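You operate a simulated robot arm through the tools that you are given. There is no shell and no other tool.

You are at the controls of a simulated two-armed robot. One attempt, no reset.

JOB
Wind the yellow lead back on the drum and lock the brake.
Fine: white switch off first, then unplug and stand the plug in the teal holder before winding.

The check looks at the end state, three seconds after you hand in, the way a careful person would. Anything else that was tipped, shoved, dropped, spilled or broken makes it a failure.

ROBOT AND FRAMES
Two 7-joint arms with two-finger parallel grippers on one trunk that stands fixed in place. Base frame: the origin is at the foot of the trunk, x ahead of it, y to its left, z up. Lengths are in cm, angles in degrees, forces in N, time in s.
The left shoulder is at [14.4, 17.1, 113.4], the right one opposite. With the tool pointing down near the work surface each hand reaches from about 10 to 90 cm from the base axis, measured 20 degrees to its own side. Payload 4.4 kg a hand.
Tool frame (each hand has its own): the origin (TCP) lies between the finger pads and is the grasp point; the fingertips stand 2.3 cm ahead of it; z points along the fingers, y is the line along which they close. Largest opening 9.4 cm; finger width 3.8, thickness 1; the body of the gripper, 5.4 by 9.6 cm, starts 3.9 cm behind the TCP.
Orientation is that of the tool frame in the base frame, as a unit quaternion [w, x, y, z]. With the fingers straight down and closing along the base's y, the tool's x points along the base's -x, its y along +y and its z along -z.

CONTROLS
- The arms move only by the tool apply_moves. It takes "left_increments", "right_increments" or both (then of equal length, played together; a hand with none holds still); each is a list of rows, each an object (a shift or turn left out is 0, a gripper value left out holds the last) with "delta_pos": the shift along the base's x, y, z in mm, a list of three; "rot": the turn, a rotation vector about the base's x, y, z in degrees, a list of three; "fingers": the closure, from 0 (fully open) to 1 (shut). In form: [{"delta_pos": [x, y, z], "rot": [rx, ry, rz], "fingers": fingers}, ...]. A call has 1 to 20 rows; each row shifts and turns the commanded pose from where the row before left it. Rows are played at 5 a second. More than 5 cm and 8.6 degrees between two rows, or a gripper value outside its range, and nothing of the call is played. A pose out of reach is approached as far as the arm can. The call stops where the force on the tool passes 50 N (or 10 N more than at its start, if that is more) or the arm is blocked; 0.2 s more then pass. Each finger travels about 7.2 cm/s and halts on what it meets, pressing with about 35 N; the grip force reading is that of the motor and also rises with nothing between the fingers. The clock runs only during rows and for 0.2 s after the last one: add rows that do not move to give the fingers time. The reply holds the time, the measured pose of the TCP, the force on the tool along the base axes, the opening and the grip force, in the units named above and with some noise, with the torque about the TCP (base axes, N m) and any sound that the robot's microphone picked up.
- Cameras (640 x 400 px; columns grow to the right, rows downward): "scene" is now at [23.93, 2.61, 124.01]; the picture's right is [0.38, -0.92, 0.00], its down [-0.80, -0.33, -0.51] and it looks along [0.47, 0.19, -0.86] (base axes); focal length 268 px, centre (320, 200). "left" rides on the left gripper at [8.6, -1.6, -7.5] in its tool frame; the picture's right is [0.18, 0.98, 0.00], its down [-0.58, 0.11, -0.81] and it looks along [-0.79, 0.15, 0.59] (tool axes); focal length 243 px, centre (320, 200). "right" rides on the right gripper at [8.7, 1.6, -7.4] in its tool frame; the picture's right is [-0.18, 0.98, 0.00], its down [-0.58, -0.11, -0.81] and it looks along [-0.79, -0.15, 0.59] (tool axes); focal length 243 px, centre (320, 200). There is no depth. A picture from a camera that has moved, and an enlarged one, comes with that camera's place and axes in the base frame and with its lens.
- camera(camera): a new picture of that camera. The clock stands still meanwhile.
- lift_body(by): moves the trunk up (or, below 0, down) by that many cm; the arms and the scene camera ride with it, the base frame stays. It gives what a move gives, with no picture.
- aim_head(pan, tilt): turns the head with the scene camera to pan (to the left, within 80 degrees either way) and tilt (down, from -29 to 69), counted from straight ahead of the robot (the tilt from the chest, where the trunk bows). It gives what a move gives.
- inspect(camera, box): a new picture of the part [left, top, right, bottom] of that camera's present view, enlarged. The clock stands still meanwhile.
- finish_job(): hands the job in; it is judged then, once.

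Nothing tells you positions but the pictures and the camera data. Unless the task says otherwise, let go and move clear before handing in.

The tools are called after "Emit:" by a JSON object that holds its "api" and its "payload". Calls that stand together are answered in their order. apply_moves: Moves the arms, as the interface text tells. Its arguments: {"type":"object","properties":{"left_increments":{"type":"array","items":{"type":"object","properties":{"delta_pos":{"type":"array","items":{"type":"number"}},"rot":{"type":"array","items":{"type":"number"}},"fingers":{"type":"number"}}}},"right_increments":{"type":"array","items":{"type":"object","properties":{"delta_pos":{"type":"array","items":{"type":"number"}},"rot":{"type":"array","items":{"type":"number"}},"fingers":{"type":"number"}}}}},"required":[]} The other tools are called the same way: lift_body (by) moves the trunk up or down; aim_head (pan, tilt) turns the head that bears the scene camera; camera (camera) takes a picture; inspect (camera, box) takes an enlarged picture of a part of a camera's view; finish_job () hands the job in.

At the start:

```text
time: 0.0
left_tool_pos: [37.58, 40.01, 95.03]
left_ee_rot: [0.0, 0.0, 1.0, 0.0]
left_ft_force: [0.2, -0.5, 0.0]
left_wrist_torque: [-0.02, 0.02, 0.02]
left_grip_width: 9.4
left_grip_force: 0.1
right_tool_pos: [52.82, -3.72, 94.88]
right_ee_rot: [-0.001, 0.001, 1.0, 0.0]
right_ft_force: [-0.6, -1.1, -0.3]
right_wrist_torque: [0.03, -0.02, 0.0]
right_grip_width: 9.42
right_grip_force: 0.0
trunk travel left (down, up): [-14.9, 23.9]
head pan, tilt (commanded): [22.3, 59.3]
```

scene: 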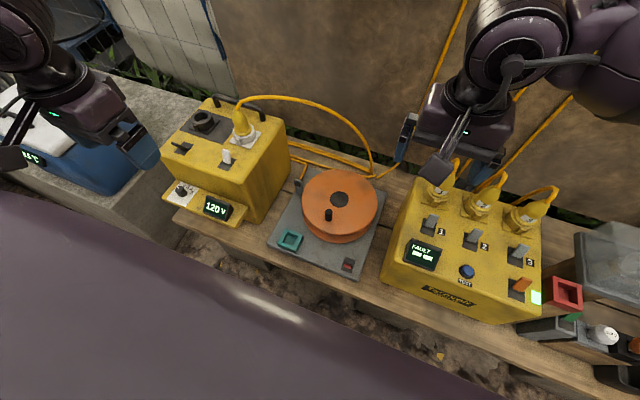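
right: 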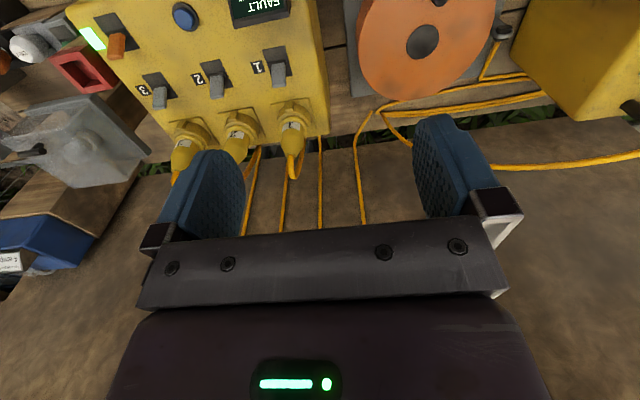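
left: 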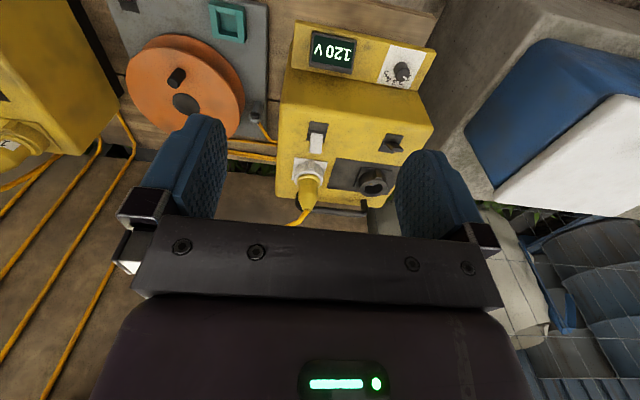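

I see a yellow power box with a white switch and a plug in its top (left), an orange drum on a grey base with a teal holder and a red/dark brake, and a second yellow box with three plugs on the right. I'll take enlarged pictures before moving anything.

Emit:
{"api": "inspect", "payload": {"camera": "scene", "box": [160, 80, 320, 180]}}

Emit:
{"api": "inspect", "payload": {"camera": "scene", "box": [160, 150, 320, 250]}}

Emit:
{"api": "inspect", "payload": {"camera": "scene", "box": [250, 150, 410, 280]}}

Emit:
{"api": "inspect", "payload": {"camera": "left", "box": [120, 0, 440, 240]}}

Emit:
{"api": "inspect", "payload": {"camera": "scene", "box": [370, 160, 640, 340]}}

```text
4.00 times, centred on (240, 130) of scene
camera zoom: at [23.93, 2.61, 124.01], right [0.38, -0.92, 0.0], down [-0.8, -0.33, -0.51], along [0.47, 0.19, -0.86], focal length 1070 px, centre (640, 480)
```

zoom: 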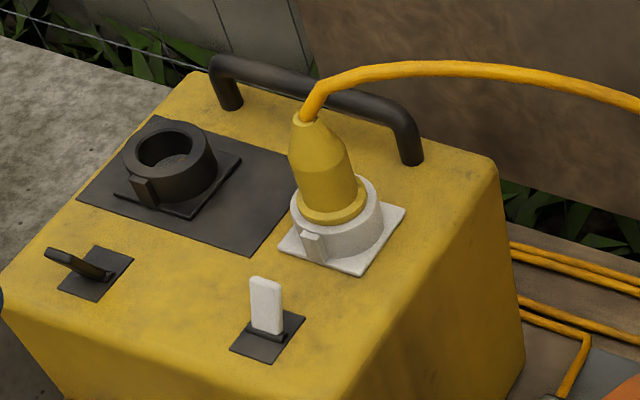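

```text
4.00 times, centred on (240, 200) of scene
camera zoom: at [23.93, 2.61, 124.01], right [0.38, -0.92, 0.0], down [-0.8, -0.33, -0.51], along [0.47, 0.19, -0.86], focal length 1070 px, centre (640, 200)
```

zoom: 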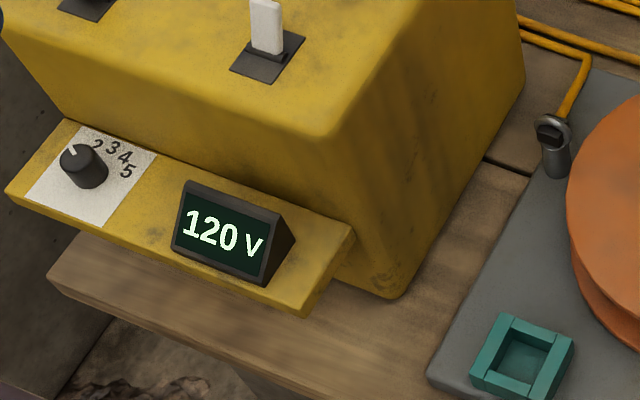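

```text
3.08 times, centred on (330, 215) of scene
camera zoom: at [23.93, 2.61, 124.01], right [0.38, -0.92, 0.0], down [-0.8, -0.33, -0.51], along [0.47, 0.19, -0.86], focal length 823 px, centre (289, 154)
```

zoom: 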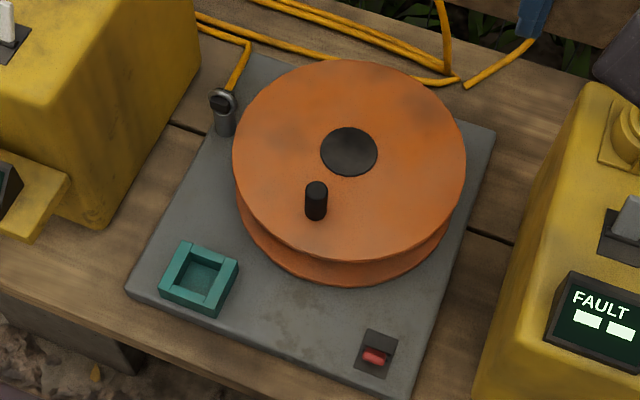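

```text
1.67 times, centred on (280, 120) of left
camera zoom: at [29.0, 38.28, 102.52], right [-0.18, 0.98, 0.0], down [0.58, 0.11, 0.81], along [0.79, 0.15, -0.59], focal length 404 px, centre (387, 333)
```

zoom: 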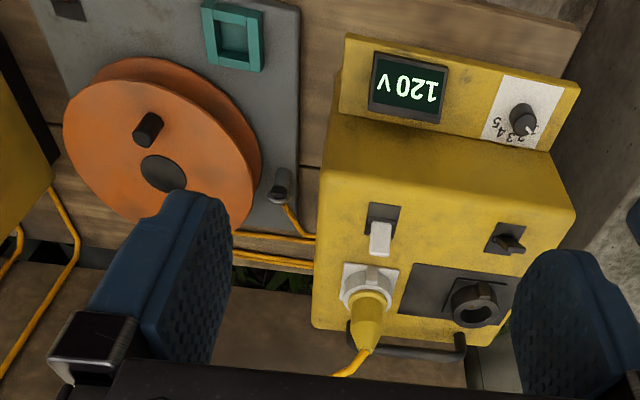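

```text
2.22 times, centred on (505, 250) of scene
camera zoom: at [23.93, 2.61, 124.01], right [0.38, -0.92, 0.0], down [-0.8, -0.33, -0.51], along [0.47, 0.19, -0.86], focal length 595 px, centre (-91, 89)
```

zoom: 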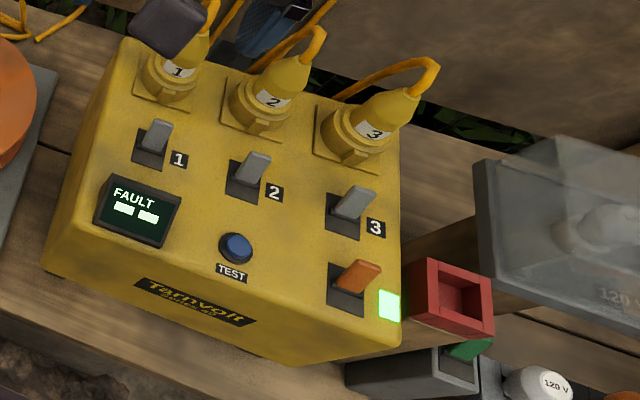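

The white switch lever, white socket with its plug, drum with crank peg, cord guide, teal holder and red brake are all visible. I'll pan the head to trace the cord behind the bench before touching anything.

Emit:
{"api": "aim_head", "payload": {"pan": 20, "tilt": 40}}

Emit:
{"api": "camera", "payload": {"camera": "scene"}}

```text
time: 0.8
left_tool_pos: [37.61, 40.06, 94.96]
left_ee_rot: [0.0, 0.0, 1.0, 0.0]
left_ft_force: [0.2, 0.3, 0.0]
left_wrist_torque: [-0.01, 0.0, 0.02]
left_grip_width: 9.38
left_grip_force: 0.1
right_tool_pos: [52.94, -3.78, 94.84]
right_ee_rot: [0.0, 0.001, 1.0, 0.0]
right_ft_force: [-0.6, 0.4, 0.9]
right_wrist_torque: [0.0, 0.0, 0.03]
right_grip_width: 9.39
right_grip_force: 0.0
trunk travel left (down, up): [-14.9, 23.9]
head pan, tilt (commanded): [20.0, 40.0]
```

```text
taken
camera scene: at [25.67, 2.95, 126.59], right [0.34, -0.94, 0.0], down [-0.6, -0.22, -0.77], along [0.72, 0.26, -0.64], focal length 268 px, centre (320, 200)
```

scene: 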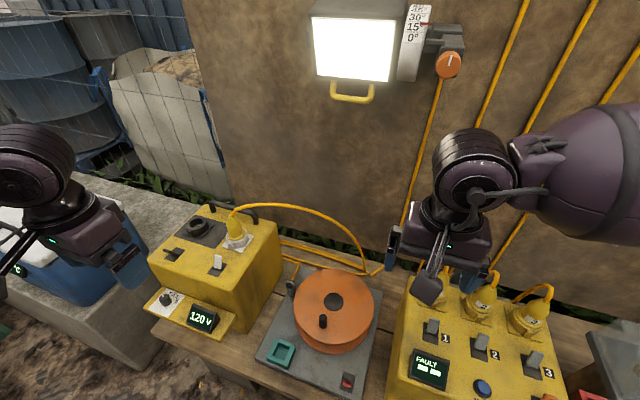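

The plug's cord arcs to somewhere behind the drum, hidden by the right hand. I'll move the right hand back and to the right, high up, to clear the view.

Emit:
{"api": "apply_moves", "payload": {"right_increments": [{"delta_pos": [-20, -20, 30]}, {"delta_pos": [-25, -30, 20]}, {"delta_pos": [-25, -35, 0]}, {"delta_pos": [-25, -40, 0]}, {"delta_pos": [-25, -40, 0]}, {"delta_pos": [-25, -40, 0]}, {"delta_pos": [-15, -40, 0]}]}}

Emit:
{"api": "camera", "payload": {"camera": "scene"}}

Emit:
{"api": "camera", "payload": {"camera": "right"}}

```text
time: 2.4
left_tool_pos: [37.68, 40.03, 95.04]
left_ee_rot: [-0.001, 0.0, 1.0, -0.001]
left_ft_force: [0.9, -0.1, -0.4]
left_wrist_torque: [-0.05, -0.03, -0.05]
left_grip_width: 9.39
left_grip_force: 0.1
right_tool_pos: [44.76, -22.59, 100.02]
right_ee_rot: [-0.002, 0.0, 1.0, 0.0]
right_ft_force: [-0.2, 0.0, 0.1]
right_wrist_torque: [-0.01, 0.03, 0.02]
right_grip_width: 9.41
right_grip_force: 0.1
right hand out of reach, approached as far as the arm can: row 4, 5, 6, 7
trunk travel left (down, up): [-14.9, 23.9]
head pan, tilt (commanded): [20.0, 40.0]
```

```text
taken
camera scene: at [25.69, 3.08, 126.59], right [0.34, -0.94, 0.0], down [-0.6, -0.22, -0.77], along [0.72, 0.26, -0.64], focal length 268 px, centre (320, 200)
```

scene: 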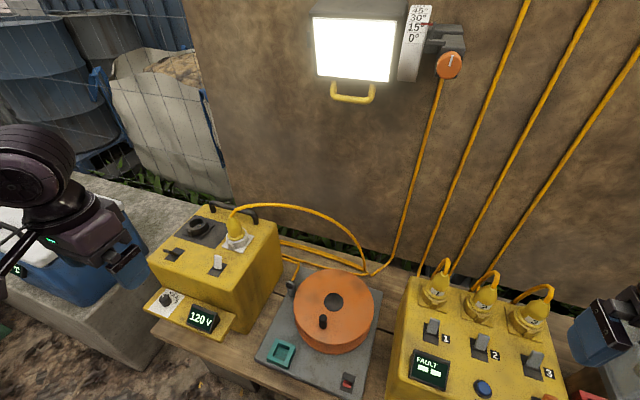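

```text
taken
camera right: at [36.14, -20.94, 107.65], right [0.18, 0.98, 0.0], down [0.58, -0.11, 0.8], along [0.79, -0.15, -0.59], focal length 243 px, centre (320, 200)
```

right: 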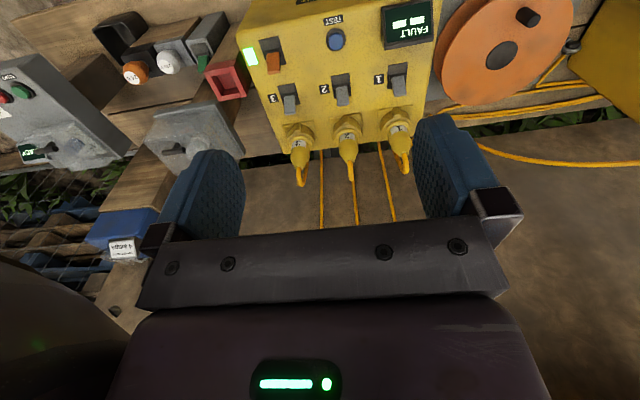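

The view behind the drum is now clear. I'll zoom in to follow the cord from the plug to the drum, and to view the guide and brake.

Emit:
{"api": "inspect", "payload": {"camera": "scene", "box": [260, 220, 420, 320]}}

Emit:
{"api": "inspect", "payload": {"camera": "scene", "box": [250, 300, 410, 400]}}

Emit:
{"api": "inspect", "payload": {"camera": "scene", "box": [140, 195, 300, 295]}}

Emit:
{"api": "inspect", "payload": {"camera": "left", "box": [120, 0, 280, 100]}}

Emit:
{"api": "inspect", "payload": {"camera": "left", "box": [280, 100, 440, 200]}}

```text
4.00 times, centred on (340, 270) of scene
camera zoom: at [25.69, 3.08, 126.59], right [0.34, -0.94, 0.0], down [-0.6, -0.22, -0.77], along [0.72, 0.26, -0.64], focal length 1070 px, centre (240, -80)
```

zoom: 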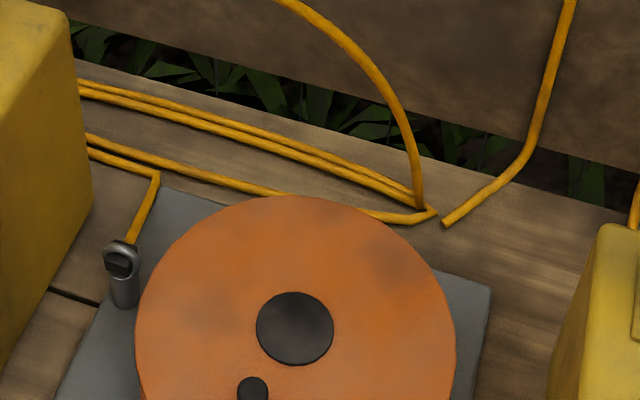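

```text
4.00 times, centred on (330, 350) of scene
camera zoom: at [25.69, 3.08, 126.59], right [0.34, -0.94, 0.0], down [-0.6, -0.22, -0.77], along [0.72, 0.26, -0.64], focal length 1070 px, centre (280, -400)
```

zoom: 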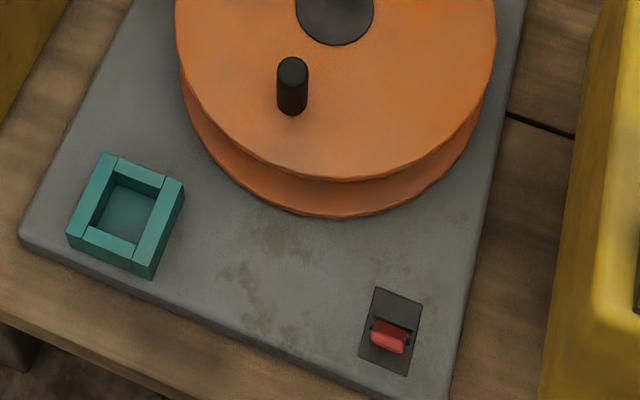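

```text
4.00 times, centred on (220, 245) of scene
camera zoom: at [25.69, 3.08, 126.59], right [0.34, -0.94, 0.0], down [-0.6, -0.22, -0.77], along [0.72, 0.26, -0.64], focal length 1070 px, centre (720, 20)
```

zoom: 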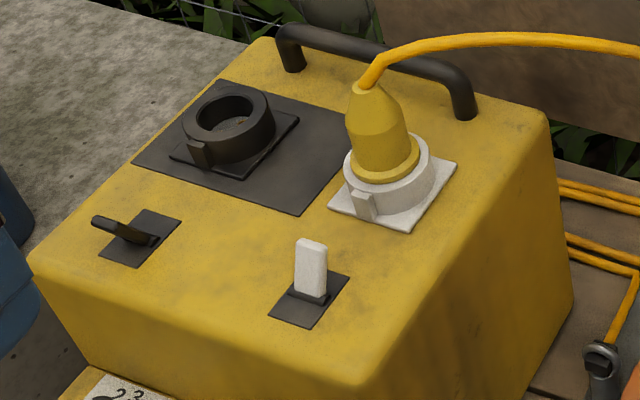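

```text
4.00 times, centred on (200, 50) of left
camera zoom: at [29.02, 38.38, 102.47], right [-0.18, 0.98, 0.0], down [0.58, 0.11, 0.81], along [0.79, 0.15, -0.59], focal length 970 px, centre (800, 800)
```

zoom: 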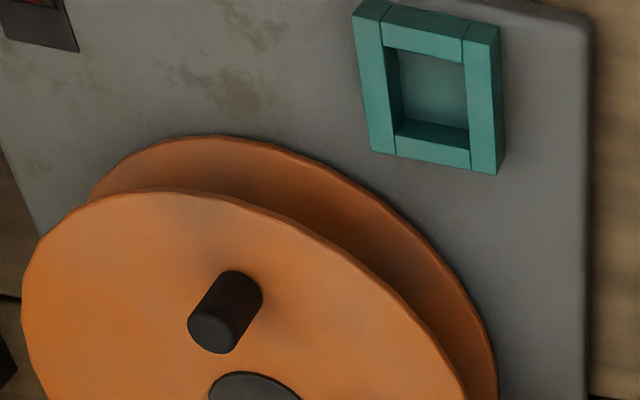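

```text
4.00 times, centred on (360, 150) of left
camera zoom: at [29.02, 38.38, 102.47], right [-0.18, 0.98, 0.0], down [0.58, 0.11, 0.81], along [0.79, 0.15, -0.59], focal length 970 px, centre (160, 400)
```

zoom: 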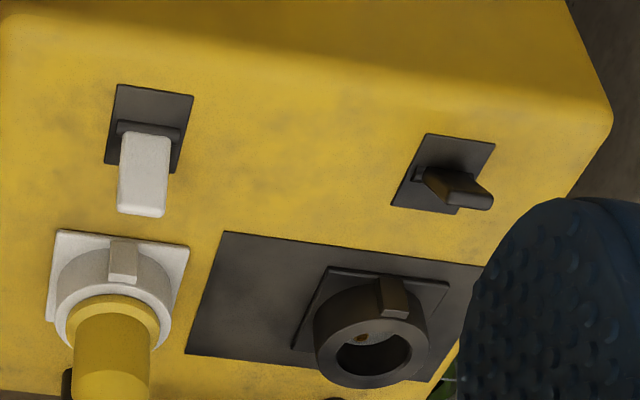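

The cord runs from the plug (about x 65.7, y 42.6, z 70–78) in an arc down behind the drum, snakes along the bench, then passes the guide to the drum (hub about 66.3, 13.5, 51). The white lever (tip about 58, 43, 70.6) leans away from me, so I'll bring the left hand over it, turned 90°, half open, and look before pushing.

Emit:
{"api": "apply_moves", "payload": {"left_increments": [{"delta_pos": [18, 3, 0], "rot": [0, 0, 8.2], "fingers": 0.45}, {"delta_pos": [18, 3, 0], "rot": [0, 0, 8.2]}, {"delta_pos": [18, 3, 0], "rot": [0, 0, 8.2]}, {"delta_pos": [18, 3, 0], "rot": [0, 0, 8.2]}, {"delta_pos": [18, 3, -10], "rot": [0, 0, 8.2]}, {"delta_pos": [18, 3, -10], "rot": [0, 0, 8.2]}, {"delta_pos": [18, 3, -10], "rot": [0, 0, 8.2]}, {"delta_pos": [18, 3, -10], "rot": [0, 0, 8.2]}, {"delta_pos": [18, 3, -10], "rot": [0, 0, 8.2]}, {"delta_pos": [18, 1, -20], "rot": [0, 0, 8.2]}, {"delta_pos": [16, 0, -20], "rot": [0, 0, 8]}]}}

Emit:
{"api": "camera", "payload": {"camera": "left"}}

Emit:
{"api": "camera", "payload": {"camera": "scene"}}

```text
time: 4.8
left_tool_pos: [57.32, 42.73, 85.85]
left_ee_rot: [0.001, 0.709, -0.705, 0.0]
left_ft_force: [-0.1, -0.1, 0.5]
left_wrist_torque: [0.03, 0.0, -0.01]
left_grip_width: 5.15
left_grip_force: 0.0
right_tool_pos: [44.68, -22.57, 100.06]
right_ee_rot: [-0.002, 0.0, 1.0, 0.0]
right_ft_force: [-0.7, -1.0, 0.3]
right_wrist_torque: [-0.05, 0.04, 0.02]
right_grip_width: 9.37
right_grip_force: 0.0
trunk travel left (down, up): [-14.9, 23.9]
head pan, tilt (commanded): [20.0, 40.0]
```

```text
taken
camera left: at [59.02, 34.1, 93.33], right [-0.98, -0.19, 0.0], down [-0.11, 0.58, 0.81], along [-0.15, 0.79, -0.59], focal length 243 px, centre (320, 200)
```

left: 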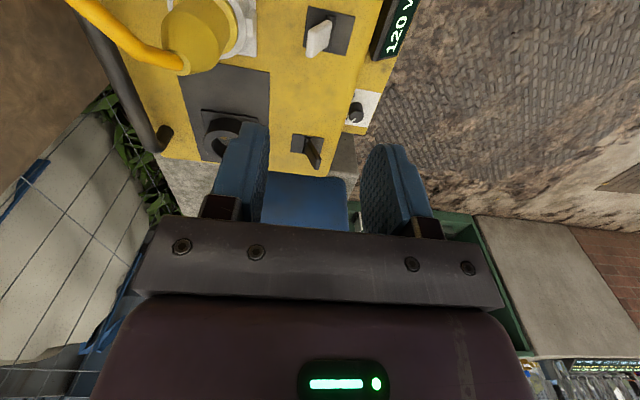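

```text
taken
camera scene: at [25.73, 2.96, 126.57], right [0.34, -0.94, 0.0], down [-0.6, -0.22, -0.77], along [0.72, 0.26, -0.64], focal length 268 px, centre (320, 200)
```

scene: 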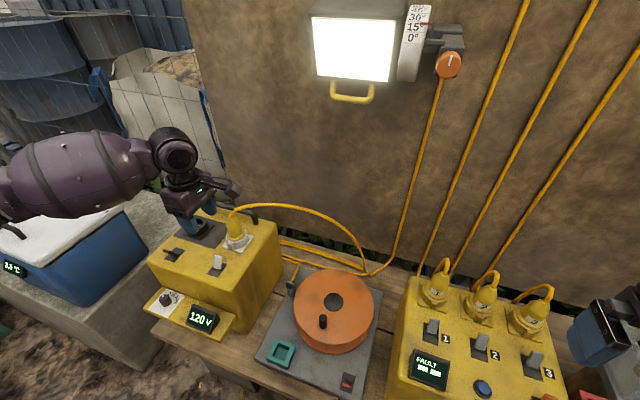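

The hand is directly above the white switch, 15 cm up, with its camera showing the box from the side. I'll zoom in on the switch and plug for detail.

Emit:
{"api": "inspect", "payload": {"camera": "left", "box": [240, 0, 400, 100]}}

Emit:
{"api": "inspect", "payload": {"camera": "left", "box": [100, 0, 260, 100]}}

```text
4.00 times, centred on (320, 50) of left
camera zoom: at [59.02, 34.1, 93.33], right [-0.98, -0.19, 0.0], down [-0.11, 0.58, 0.81], along [-0.15, 0.79, -0.59], focal length 970 px, centre (320, 800)
```

zoom: 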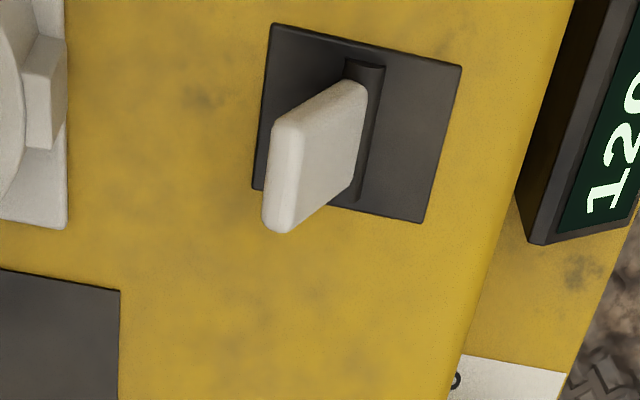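

```text
4.00 times, centred on (180, 50) of left
camera zoom: at [59.02, 34.1, 93.33], right [-0.98, -0.19, 0.0], down [-0.11, 0.58, 0.81], along [-0.15, 0.79, -0.59], focal length 970 px, centre (880, 800)
```

zoom: 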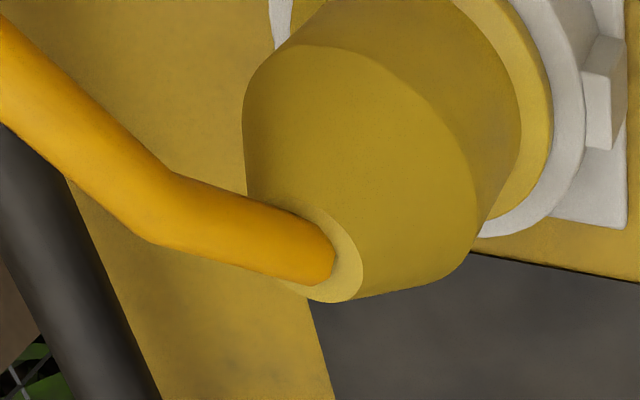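

The lever hinge runs along y at about (56.4, 42.8, 67.3) and the lever leans to +x. I'll lower the open fingers around it with the far finger between lever and socket, stopping with fingertips about 2 cm above the box top.

Emit:
{"api": "apply_moves", "payload": {"left_increments": [{"delta_pos": [0, 0, -40]}, {"delta_pos": [0, 0, -40]}, {"delta_pos": [0, 0, -30]}, {"delta_pos": [0, 0, -20]}, {"delta_pos": [0, 0, -13]}, {}]}}

Emit:
{"api": "camera", "payload": {"camera": "left"}}

Emit:
{"api": "inspect", "payload": {"camera": "scene", "box": [140, 195, 300, 295]}}

```text
time: 6.2
left_tool_pos: [57.17, 42.79, 71.65]
left_ee_rot: [0.0, 0.708, -0.707, 0.0]
left_ft_force: [1.2, 0.4, 0.2]
left_wrist_torque: [-0.02, -0.02, 0.02]
left_grip_width: 5.17
left_grip_force: 0.0
right_tool_pos: [44.73, -22.63, 100.03]
right_ee_rot: [-0.001, 0.0, 1.0, 0.0]
right_ft_force: [0.1, 0.6, -0.3]
right_wrist_torque: [0.03, 0.02, -0.01]
right_grip_width: 9.42
right_grip_force: 0.0
trunk travel left (down, up): [-14.9, 23.9]
head pan, tilt (commanded): [20.0, 40.0]
```

```text
taken
camera left: at [58.92, 34.09, 79.1], right [-0.98, -0.18, 0.0], down [-0.11, 0.58, 0.81], along [-0.15, 0.79, -0.59], focal length 243 px, centre (320, 200)
```

left: 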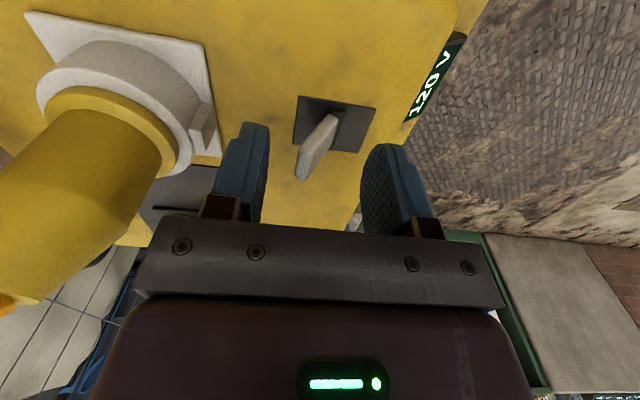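

```text
4.00 times, centred on (220, 245) of scene
camera zoom: at [25.66, 2.95, 126.6], right [0.34, -0.94, 0.0], down [-0.6, -0.22, -0.77], along [0.72, 0.26, -0.64], focal length 1070 px, centre (720, 20)
```

zoom: 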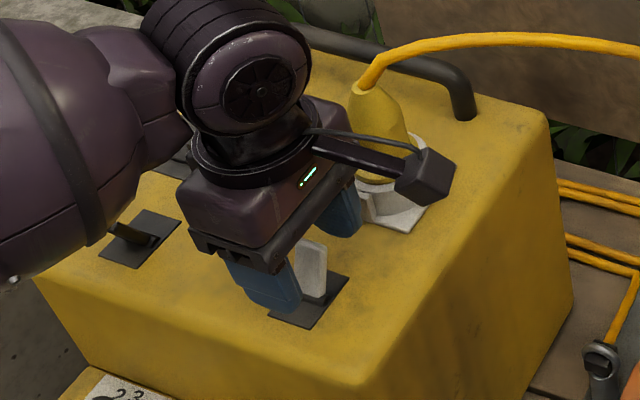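

The lever is centred between the two fingers with clearance to the socket. I'll lower 5 mm more and push towards -x to flip it.

Emit:
{"api": "apply_moves", "payload": {"left_increments": [{"delta_pos": [0, 0, -6]}, {"delta_pos": [-8, 0, 0]}, {"delta_pos": [-8, 0, 0]}, {"delta_pos": [-8, 0, 0]}, {"delta_pos": [-8, 0, 0]}, {"delta_pos": [-8, 0, 0]}, {"delta_pos": [-6, 0, 0]}, {}]}}

Emit:
{"api": "camera", "payload": {"camera": "left"}}

Emit:
{"api": "inspect", "payload": {"camera": "scene", "box": [140, 195, 300, 295]}}

```text
time: 8.0
left_tool_pos: [52.89, 42.73, 71.32]
left_ee_rot: [-0.002, 0.708, -0.707, 0.002]
left_ft_force: [21.2, 4.7, 5.9]
left_wrist_torque: [0.1, -0.61, 0.08]
left_grip_width: 6.07
left_grip_force: 10.7
right_tool_pos: [44.88, -22.56, 100.08]
right_ee_rot: [-0.002, 0.0, 1.0, -0.001]
right_ft_force: [-0.6, -0.2, 0.0]
right_wrist_torque: [0.0, 0.01, 0.02]
right_grip_width: 9.42
right_grip_force: 0.2
trunk travel left (down, up): [-14.9, 23.9]
head pan, tilt (commanded): [20.0, 40.0]
```

```text
taken
camera left: at [54.52, 34.03, 78.73], right [-0.98, -0.18, -0.01], down [-0.11, 0.58, 0.81], along [-0.15, 0.79, -0.59], focal length 243 px, centre (320, 200)
```

left: 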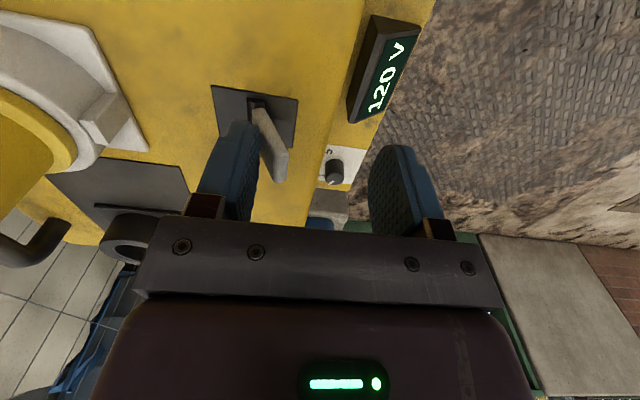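

```text
4.00 times, centred on (220, 245) of scene
camera zoom: at [25.75, 2.96, 126.6], right [0.34, -0.94, 0.0], down [-0.6, -0.22, -0.77], along [0.72, 0.26, -0.64], focal length 1070 px, centre (720, 20)
```

zoom: 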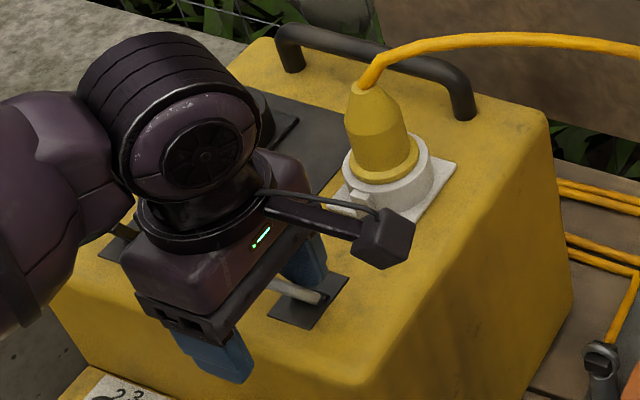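

The lever has gone over to the robot side and reached its stop. I'll back off, lift out and check it stays there.

Emit:
{"api": "apply_moves", "payload": {"left_increments": [{"delta_pos": [15, 0, 0]}, {"delta_pos": [5, 0, 10]}, {"delta_pos": [0, 0, 40]}, {"delta_pos": [-20, 0, 50]}, {"delta_pos": [-40, 0, 40]}, {"delta_pos": [-40, 0, 20]}, {}]}}

Emit:
{"api": "camera", "payload": {"camera": "left"}}

Emit:
{"api": "camera", "payload": {"camera": "scene"}}

Emit:
{"api": "inspect", "payload": {"camera": "scene", "box": [140, 195, 300, 295]}}

```text
refused: row 4 steps farther than a row can; nothing moved
```

```text
taken
camera left: at [54.52, 34.03, 78.73], right [-0.98, -0.18, -0.01], down [-0.11, 0.58, 0.81], along [-0.15, 0.79, -0.59], focal length 243 px, centre (320, 200)
```

left: 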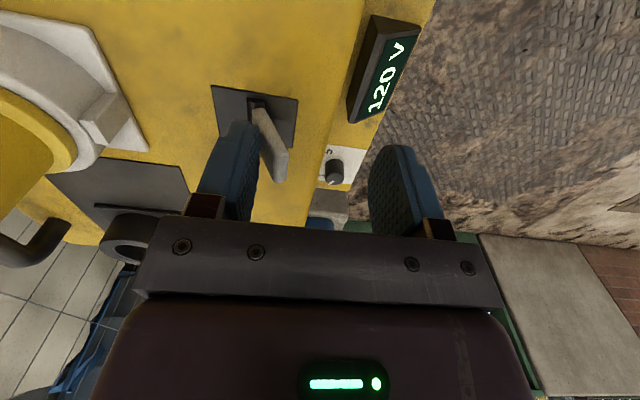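

```text
taken
camera scene: at [25.75, 2.96, 126.6], right [0.34, -0.94, 0.0], down [-0.6, -0.22, -0.77], along [0.72, 0.26, -0.64], focal length 268 px, centre (320, 200)
```

scene: 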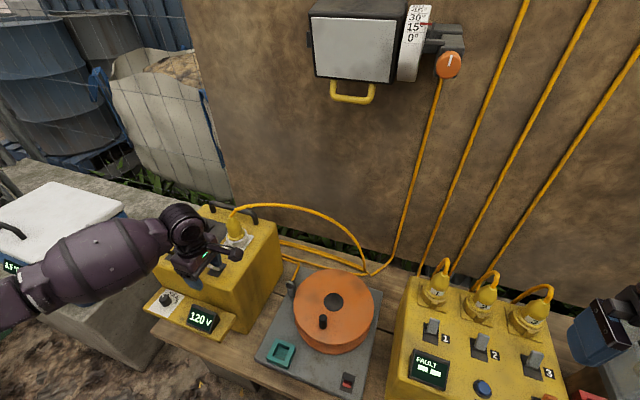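

```text
4.00 times, centred on (220, 245) of scene
camera zoom: at [25.75, 2.96, 126.6], right [0.34, -0.94, 0.0], down [-0.6, -0.22, -0.77], along [0.72, 0.26, -0.64], focal length 1070 px, centre (720, 20)
```

zoom: 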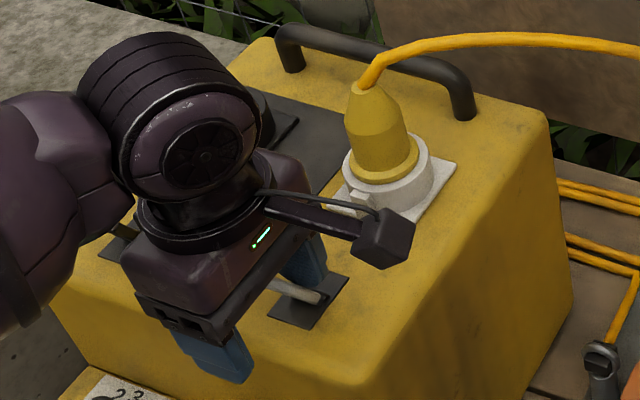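

The wall lamp has gone out, so the white switch is off. My retreat call had an over-long row; I'll repeat it with shorter rows.

Emit:
{"api": "apply_moves", "payload": {"left_increments": [{"delta_pos": [15, 0, 0]}, {"delta_pos": [5, 0, 10]}, {"delta_pos": [0, 0, 40]}, {"delta_pos": [-10, 0, 45]}, {"delta_pos": [-30, 0, 35]}, {"delta_pos": [-40, 0, 20]}, {}]}}

Emit:
{"api": "camera", "payload": {"camera": "left"}}

Emit:
{"api": "camera", "payload": {"camera": "scene"}}

Emit:
{"api": "inspect", "payload": {"camera": "scene", "box": [140, 195, 300, 295]}}

```text
time: 9.6
left_tool_pos: [46.54, 42.87, 86.29]
left_ee_rot: [0.0, -0.707, 0.707, 0.0]
left_ft_force: [0.5, 0.0, 0.0]
left_wrist_torque: [-0.04, 0.02, -0.01]
left_grip_width: 5.16
left_grip_force: 0.0
right_tool_pos: [44.81, -22.62, 100.09]
right_ee_rot: [-0.002, 0.001, 1.0, 0.0]
right_ft_force: [0.2, -0.6, 0.1]
right_wrist_torque: [0.01, -0.02, 0.02]
right_grip_width: 9.42
right_grip_force: 0.0
trunk travel left (down, up): [-14.9, 23.9]
head pan, tilt (commanded): [20.0, 40.0]
```

```text
taken
camera left: at [48.22, 34.11, 93.74], right [-0.98, -0.18, 0.0], down [-0.11, 0.58, 0.81], along [-0.15, 0.79, -0.59], focal length 243 px, centre (320, 200)
```

left: 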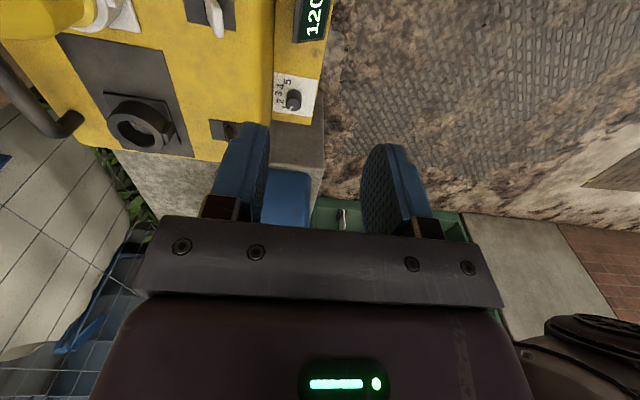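

```text
taken
camera scene: at [25.69, 2.96, 126.58], right [0.34, -0.94, 0.0], down [-0.6, -0.22, -0.77], along [0.72, 0.26, -0.64], focal length 268 px, centre (320, 200)
```

scene: 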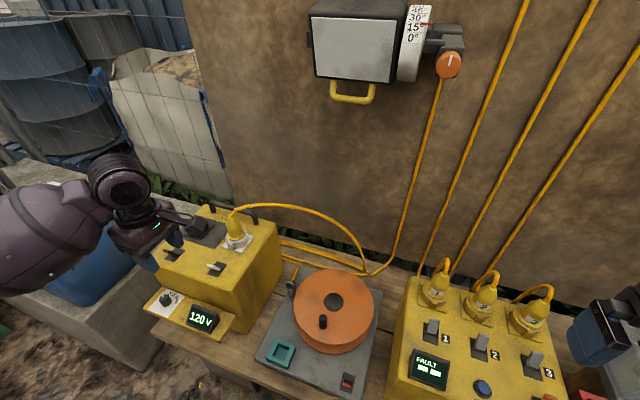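

```text
4.00 times, centred on (220, 245) of scene
camera zoom: at [25.69, 2.96, 126.58], right [0.34, -0.94, 0.0], down [-0.6, -0.22, -0.77], along [0.72, 0.26, -0.64], focal length 1070 px, centre (720, 20)
```

zoom: 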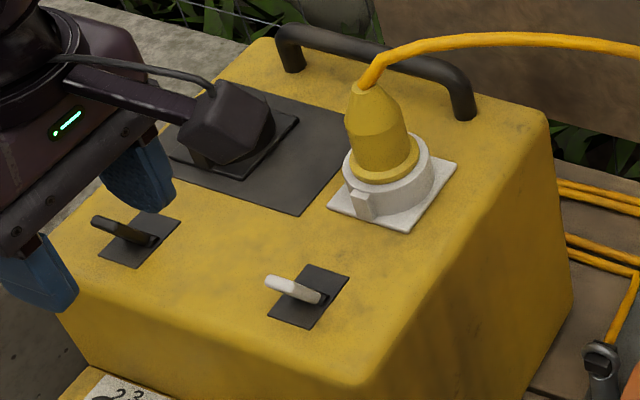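

The white lever now lies like the black one (off) and stays there. Next I'll bring the left hand into a tilted pose (yaw about 25°, tilted 40° from vertical) behind and above the plug, so the palm and its camera stay clear of the cable and switch.

Emit:
{"api": "apply_moves", "payload": {"left_increments": [{"delta_pos": [5, -2, 0], "rot": [0, 0, -8.1], "fingers": 0.1}, {"delta_pos": [5, -2, 0], "rot": [0, 0, -8.1]}, {"delta_pos": [5, -2, 0], "rot": [0, 0, -8.1]}, {"delta_pos": [5, -2, 0], "rot": [0, 0, -8.1]}, {"delta_pos": [5, -2, 0], "rot": [0, 0, -8.1]}, {"delta_pos": [5, -3, 0], "rot": [0, 0, -8.1]}, {"delta_pos": [10, -3, 0], "rot": [0, 0, -8.1]}, {"delta_pos": [10, -4, 0], "rot": [0, 0, -8.1]}, {"delta_pos": [12, -4, -4], "rot": [3.38, -7.25, 0]}, {"delta_pos": [15, -4, -5], "rot": [3.38, -7.25, 0]}, {"delta_pos": [15, -4, -7], "rot": [3.38, -7.25, 0]}, {"delta_pos": [15, -4, -7], "rot": [3.38, -7.25, 0]}, {"delta_pos": [15, 0, -8], "rot": [3.38, -7.25, 0]}, {}]}}

Emit:
{"api": "camera", "payload": {"camera": "left"}}

Emit:
{"api": "inspect", "payload": {"camera": "scene", "box": [100, 150, 340, 300]}}

```text
time: 12.6
left_tool_pos: [58.88, 39.04, 83.0]
left_ee_rot: [0.335, -0.206, 0.917, 0.074]
left_ft_force: [-0.5, -0.2, 0.4]
left_wrist_torque: [-0.01, 0.03, -0.02]
left_grip_width: 8.47
left_grip_force: 0.0
right_tool_pos: [44.76, -22.65, 100.06]
right_ee_rot: [-0.001, 0.0, 1.0, 0.0]
right_ft_force: [-0.6, 0.0, -0.2]
right_wrist_torque: [-0.01, -0.02, -0.03]
right_grip_width: 9.39
right_grip_force: 0.0
trunk travel left (down, up): [-14.9, 23.9]
head pan, tilt (commanded): [20.0, 40.0]
```

```text
taken
camera left: at [49.2, 32.76, 83.17], right [-0.55, 0.83, -0.12], down [-0.12, 0.07, 0.99], along [0.83, 0.55, 0.06], focal length 243 px, centre (320, 200)
```

left: 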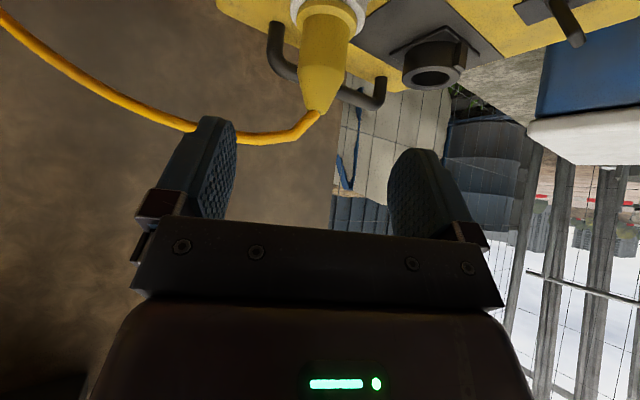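

```text
2.67 times, centred on (220, 225) of scene
camera zoom: at [25.65, 2.94, 126.61], right [0.34, -0.94, 0.0], down [-0.6, -0.22, -0.77], along [0.72, 0.26, -0.64], focal length 714 px, centre (587, 133)
```

zoom: 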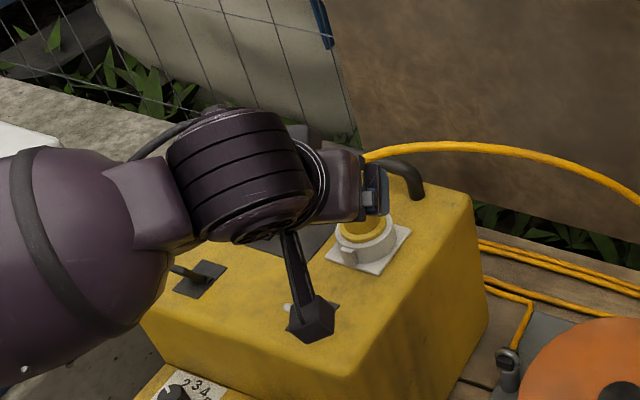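

The plug is well centred between the open fingers (within about 3 mm). I'll advance along the finger axis halfway and check clearance with the cable.

Emit:
{"api": "apply_moves", "payload": {"left_increments": [{"delta_pos": [11, 5.8, -15]}, {"delta_pos": [11, 5.8, -15]}, {"delta_pos": [11, 5.8, -15]}, {}]}}

Emit:
{"api": "camera", "payload": {"camera": "left"}}

Emit:
{"api": "inspect", "payload": {"camera": "scene", "box": [140, 180, 300, 280]}}

```text
time: 13.6
left_tool_pos: [62.17, 40.93, 78.54]
left_ee_rot: [0.334, -0.205, 0.917, 0.073]
left_ft_force: [-0.9, -0.6, -0.6]
left_wrist_torque: [0.03, 0.02, -0.02]
left_grip_width: 8.44
left_grip_force: 0.2
right_tool_pos: [44.79, -22.62, 100.04]
right_ee_rot: [-0.002, 0.0, 1.0, 0.0]
right_ft_force: [0.7, -0.4, -0.2]
right_wrist_torque: [0.01, 0.0, 0.0]
right_grip_width: 9.38
right_grip_force: 0.1
trunk travel left (down, up): [-14.9, 23.9]
head pan, tilt (commanded): [20.0, 40.0]
```

```text
taken
camera left: at [52.54, 34.56, 78.75], right [-0.55, 0.83, -0.12], down [-0.11, 0.07, 0.99], along [0.83, 0.55, 0.06], focal length 243 px, centre (320, 200)
```

left: 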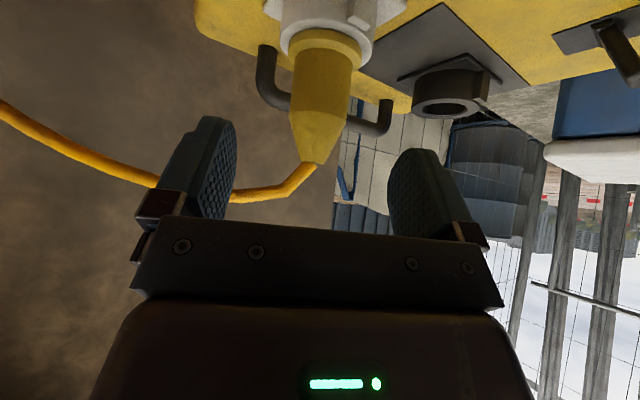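

```text
4.00 times, centred on (220, 230) of scene
camera zoom: at [25.66, 2.95, 126.6], right [0.34, -0.94, 0.0], down [-0.6, -0.22, -0.77], along [0.72, 0.26, -0.64], focal length 1070 px, centre (720, 80)
```

zoom: 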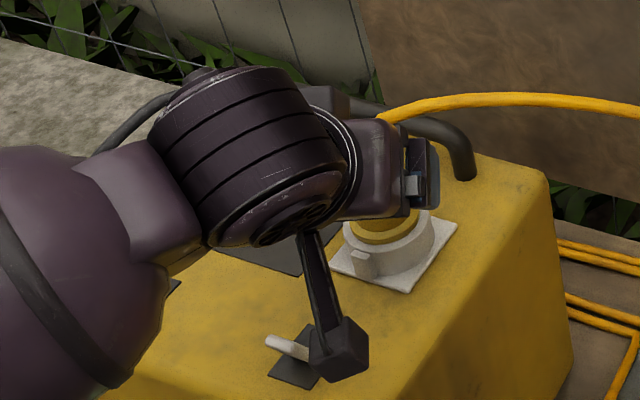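

Still clear, plug axis at about (65.5, 42.4). I'll advance the rest of the way and then close on the plug body.

Emit:
{"api": "apply_moves", "payload": {"left_increments": [{"delta_pos": [11.4, 5.1, -14.5]}, {"delta_pos": [11.4, 5.1, -14.5]}, {"delta_pos": [11, 5, -14]}, {}]}}

Emit:
{"api": "camera", "payload": {"camera": "left"}}

Emit:
{"api": "inspect", "payload": {"camera": "scene", "box": [140, 180, 300, 280]}}

```text
time: 14.6
left_tool_pos: [65.63, 42.41, 74.37]
left_ee_rot: [0.334, -0.205, 0.917, 0.073]
left_ft_force: [0.1, -0.1, 0.3]
left_wrist_torque: [-0.03, 0.0, 0.0]
left_grip_width: 8.48
left_grip_force: 0.0
right_tool_pos: [44.69, -22.65, 100.11]
right_ee_rot: [-0.002, 0.0, 1.0, 0.001]
right_ft_force: [0.6, -0.6, -0.1]
right_wrist_torque: [-0.01, -0.03, -0.01]
right_grip_width: 9.41
right_grip_force: 0.1
trunk travel left (down, up): [-14.9, 23.9]
head pan, tilt (commanded): [20.0, 40.0]
```

```text
taken
camera left: at [56.01, 36.02, 74.55], right [-0.55, 0.83, -0.12], down [-0.11, 0.07, 0.99], along [0.83, 0.55, 0.06], focal length 243 px, centre (320, 200)
```

left: 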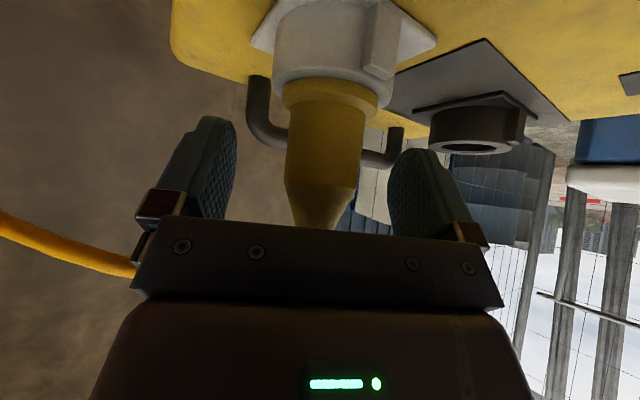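

```text
4.00 times, centred on (220, 230) of scene
camera zoom: at [25.66, 2.94, 126.6], right [0.34, -0.94, 0.0], down [-0.6, -0.22, -0.77], along [0.72, 0.26, -0.64], focal length 1070 px, centre (720, 80)
```

zoom: 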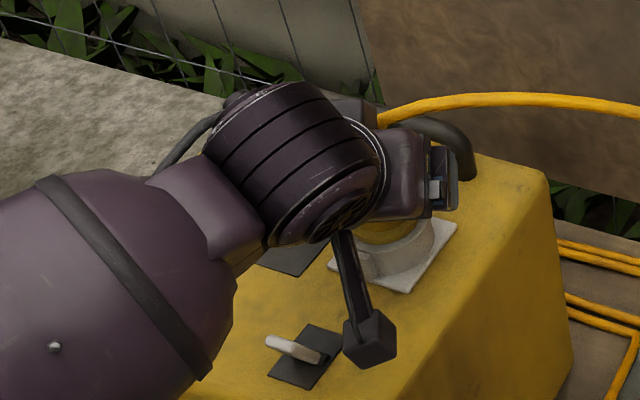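

The plug sits between the pads. Closing the gripper on it.

Emit:
{"api": "apply_moves", "payload": {"left_increments": [{"fingers": 0.5}, {"fingers": 0.75}, {"fingers": 1.0}, {}, {}]}}

Emit:
{"api": "camera", "payload": {"camera": "left"}}

```text
time: 15.8
left_tool_pos: [65.61, 42.64, 74.39]
left_ee_rot: [0.334, -0.205, 0.917, 0.074]
left_ft_force: [-5.2, 11.5, 1.6]
left_wrist_torque: [0.55, 0.29, 0.22]
left_grip_width: 3.7
left_grip_force: 35.6
right_tool_pos: [44.69, -22.53, 100.06]
right_ee_rot: [-0.002, 0.0, 1.0, -0.001]
right_ft_force: [-0.3, 0.5, -0.7]
right_wrist_torque: [-0.02, -0.01, -0.01]
right_grip_width: 9.39
right_grip_force: 0.1
trunk travel left (down, up): [-14.9, 23.9]
head pan, tilt (commanded): [20.0, 40.0]
```

```text
taken
camera left: at [55.95, 36.13, 74.54], right [-0.55, 0.83, -0.12], down [-0.11, 0.07, 0.99], along [0.83, 0.56, 0.06], focal length 243 px, centre (320, 200)
```

left: 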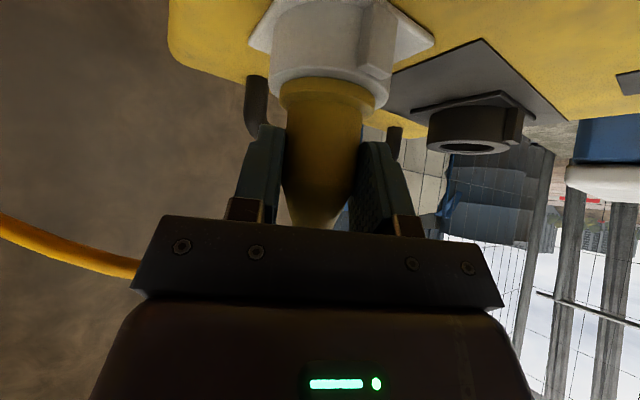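

The plug is gripped at 3.7 cm width. I'll shift about 2.5 mm sideways to relieve the lateral force and then pull straight up in small steps.

Emit:
{"api": "apply_moves", "payload": {"left_increments": [{"delta_pos": [-1, 2.5, 0]}, {"delta_pos": [0, 0, 5]}, {"delta_pos": [0, 0, 5]}, {"delta_pos": [0, 0, 6]}, {"delta_pos": [0, 0, 6]}, {"delta_pos": [0, 0, 8]}, {"delta_pos": [0, 0, 8]}, {}]}}

Emit:
{"api": "camera", "payload": {"camera": "left"}}

Emit:
{"api": "camera", "payload": {"camera": "scene"}}

```text
time: 17.6
left_tool_pos: [65.3, 42.65, 78.05]
left_ee_rot: [0.335, -0.205, 0.917, 0.073]
left_ft_force: [0.1, 0.4, -1.5]
left_wrist_torque: [-0.02, 0.02, -0.02]
left_grip_width: 3.68
left_grip_force: 34.9
right_tool_pos: [44.73, -22.54, 99.97]
right_ee_rot: [-0.001, 0.001, 1.0, 0.001]
right_ft_force: [-0.2, 0.0, 0.3]
right_wrist_torque: [0.06, -0.01, -0.03]
right_grip_width: 9.42
right_grip_force: 0.0
trunk travel left (down, up): [-14.9, 23.9]
head pan, tilt (commanded): [20.0, 40.0]
```

```text
taken
camera left: at [55.7, 36.25, 78.23], right [-0.55, 0.83, -0.12], down [-0.11, 0.07, 0.99], along [0.83, 0.55, 0.06], focal length 243 px, centre (320, 200)
```

left: 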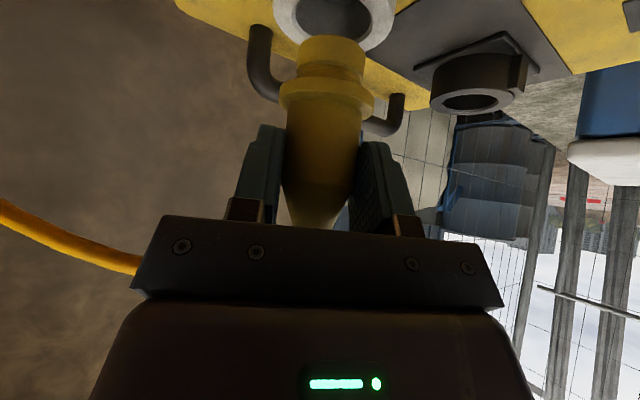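

```text
taken
camera scene: at [25.69, 2.95, 126.59], right [0.34, -0.94, 0.0], down [-0.6, -0.22, -0.77], along [0.72, 0.26, -0.64], focal length 268 px, centre (320, 200)
```

scene: 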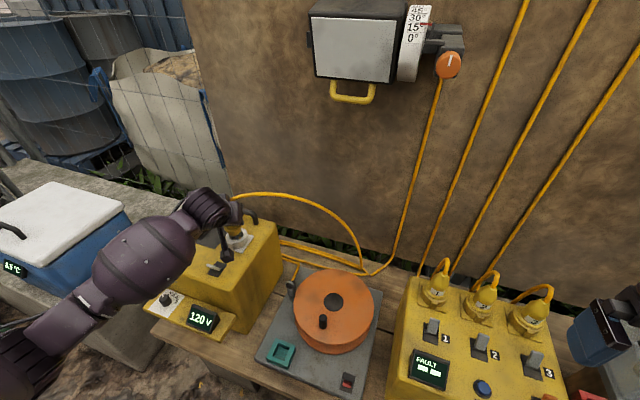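

The plug is out of the socket and held. I'll lift higher and carry it over towards the teal holder (about 50, 23.5), staying well above everything.

Emit:
{"api": "apply_moves", "payload": {"left_increments": [{"delta_pos": [0, 0, 20]}, {"delta_pos": [0, 0, 20]}, {"delta_pos": [-5, -5, 15]}, {"delta_pos": [-20, -24, 0]}, {"delta_pos": [-20, -24, 0]}, {"delta_pos": [-20, -24, 0]}, {"delta_pos": [-20, -24, 0]}, {"delta_pos": [-20, -24, 0]}, {"delta_pos": [-20, -24, 0]}, {"delta_pos": [-15, -24, -10]}, {"delta_pos": [-13, -18, -20]}, {"delta_pos": [0, 0, -40]}, {"delta_pos": [0, 0, -40]}, {"delta_pos": [0, 0, -40]}, {}]}}

Emit:
{"api": "camera", "payload": {"camera": "left"}}

Emit:
{"api": "camera", "payload": {"camera": "scene"}}

```text
time: 20.8
left_tool_pos: [50.03, 23.51, 68.44]
left_ee_rot: [0.334, -0.206, 0.917, 0.074]
left_ft_force: [-0.3, 0.3, -1.1]
left_wrist_torque: [0.05, 0.02, -0.06]
left_grip_width: 3.68
left_grip_force: 35.3
right_tool_pos: [44.73, -22.63, 100.04]
right_ee_rot: [-0.002, -0.001, 1.0, 0.0]
right_ft_force: [0.6, 0.4, 0.8]
right_wrist_torque: [0.01, -0.01, -0.03]
right_grip_width: 9.38
right_grip_force: 0.0
trunk travel left (down, up): [-14.9, 23.9]
head pan, tilt (commanded): [20.0, 40.0]
```

```text
taken
camera left: at [40.55, 17.09, 68.73], right [-0.55, 0.83, -0.12], down [-0.11, 0.07, 0.99], along [0.83, 0.55, 0.06], focal length 243 px, centre (320, 200)
```

left: 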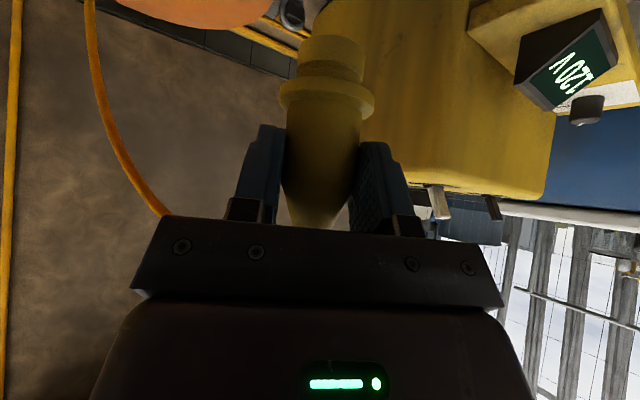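

```text
taken
camera scene: at [25.66, 2.95, 126.6], right [0.34, -0.94, 0.0], down [-0.6, -0.22, -0.77], along [0.72, 0.26, -0.64], focal length 268 px, centre (320, 200)
```

scene: 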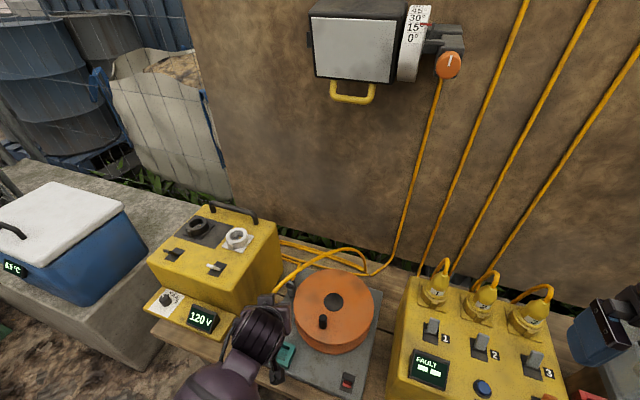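

The left hand holds the plug upright above the holder at (50.0, 23.5), but the scene camera is blocked by the hand. I'll bring the right hand round, well clear, as a second viewpoint on the holder.

Emit:
{"api": "apply_moves", "payload": {"right_increments": [{"delta_pos": [3, 10, -20], "rot": [0, 0, 7.5]}, {"delta_pos": [3, 20, -20], "rot": [0, 0, 7.5]}, {"delta_pos": [3, 20, -20], "rot": [0, 0, 7.5]}, {"delta_pos": [3, 20, -20], "rot": [0, 0, 7.5]}, {"delta_pos": [3, 20, -20], "rot": [0, 0, 7.5]}, {"delta_pos": [3, 20, -20], "rot": [0, 0, 7.5]}, {"delta_pos": [3, 20, -20], "rot": [0, 0, 7.5]}, {"delta_pos": [3, 20, -20], "rot": [0, 0, 7.5]}, {"delta_pos": [3, 20, -20], "rot": [0, 0, 7.5]}, {"delta_pos": [3, 20, -20], "rot": [0, 0, 7.5]}, {}]}}

Emit:
{"api": "camera", "payload": {"camera": "right"}}

Emit:
{"api": "camera", "payload": {"camera": "scene"}}

```text
time: 23.2
left_tool_pos: [50.06, 23.52, 68.61]
left_ee_rot: [0.334, -0.205, 0.917, 0.074]
left_ft_force: [-0.6, 0.1, -1.3]
left_wrist_torque: [-0.01, -0.01, 0.0]
left_grip_width: 3.67
left_grip_force: 34.5
right_tool_pos: [47.87, -3.91, 80.22]
right_ee_rot: [0.0, -0.609, 0.793, 0.0]
right_ft_force: [0.0, -0.4, -0.5]
right_wrist_torque: [0.0, 0.02, -0.01]
right_grip_width: 9.4
right_grip_force: 0.1
trunk travel left (down, up): [-14.9, 23.9]
head pan, tilt (commanded): [20.0, 40.0]
```

```text
taken
camera right: at [44.09, -11.66, 87.83], right [-0.9, 0.43, 0.0], down [0.26, 0.53, 0.81], along [0.35, 0.73, -0.59], focal length 243 px, centre (320, 200)
```

right: 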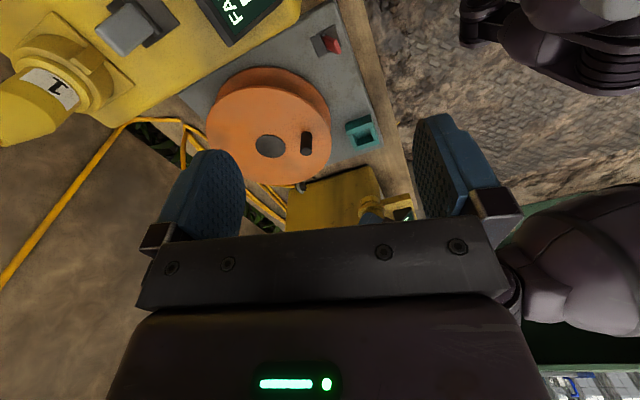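

```text
taken
camera scene: at [25.68, 2.98, 126.6], right [0.34, -0.94, 0.0], down [-0.6, -0.22, -0.77], along [0.72, 0.26, -0.64], focal length 268 px, centre (320, 200)
```

scene: 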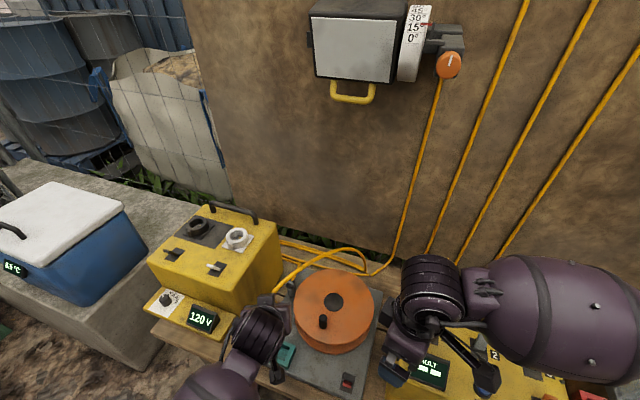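

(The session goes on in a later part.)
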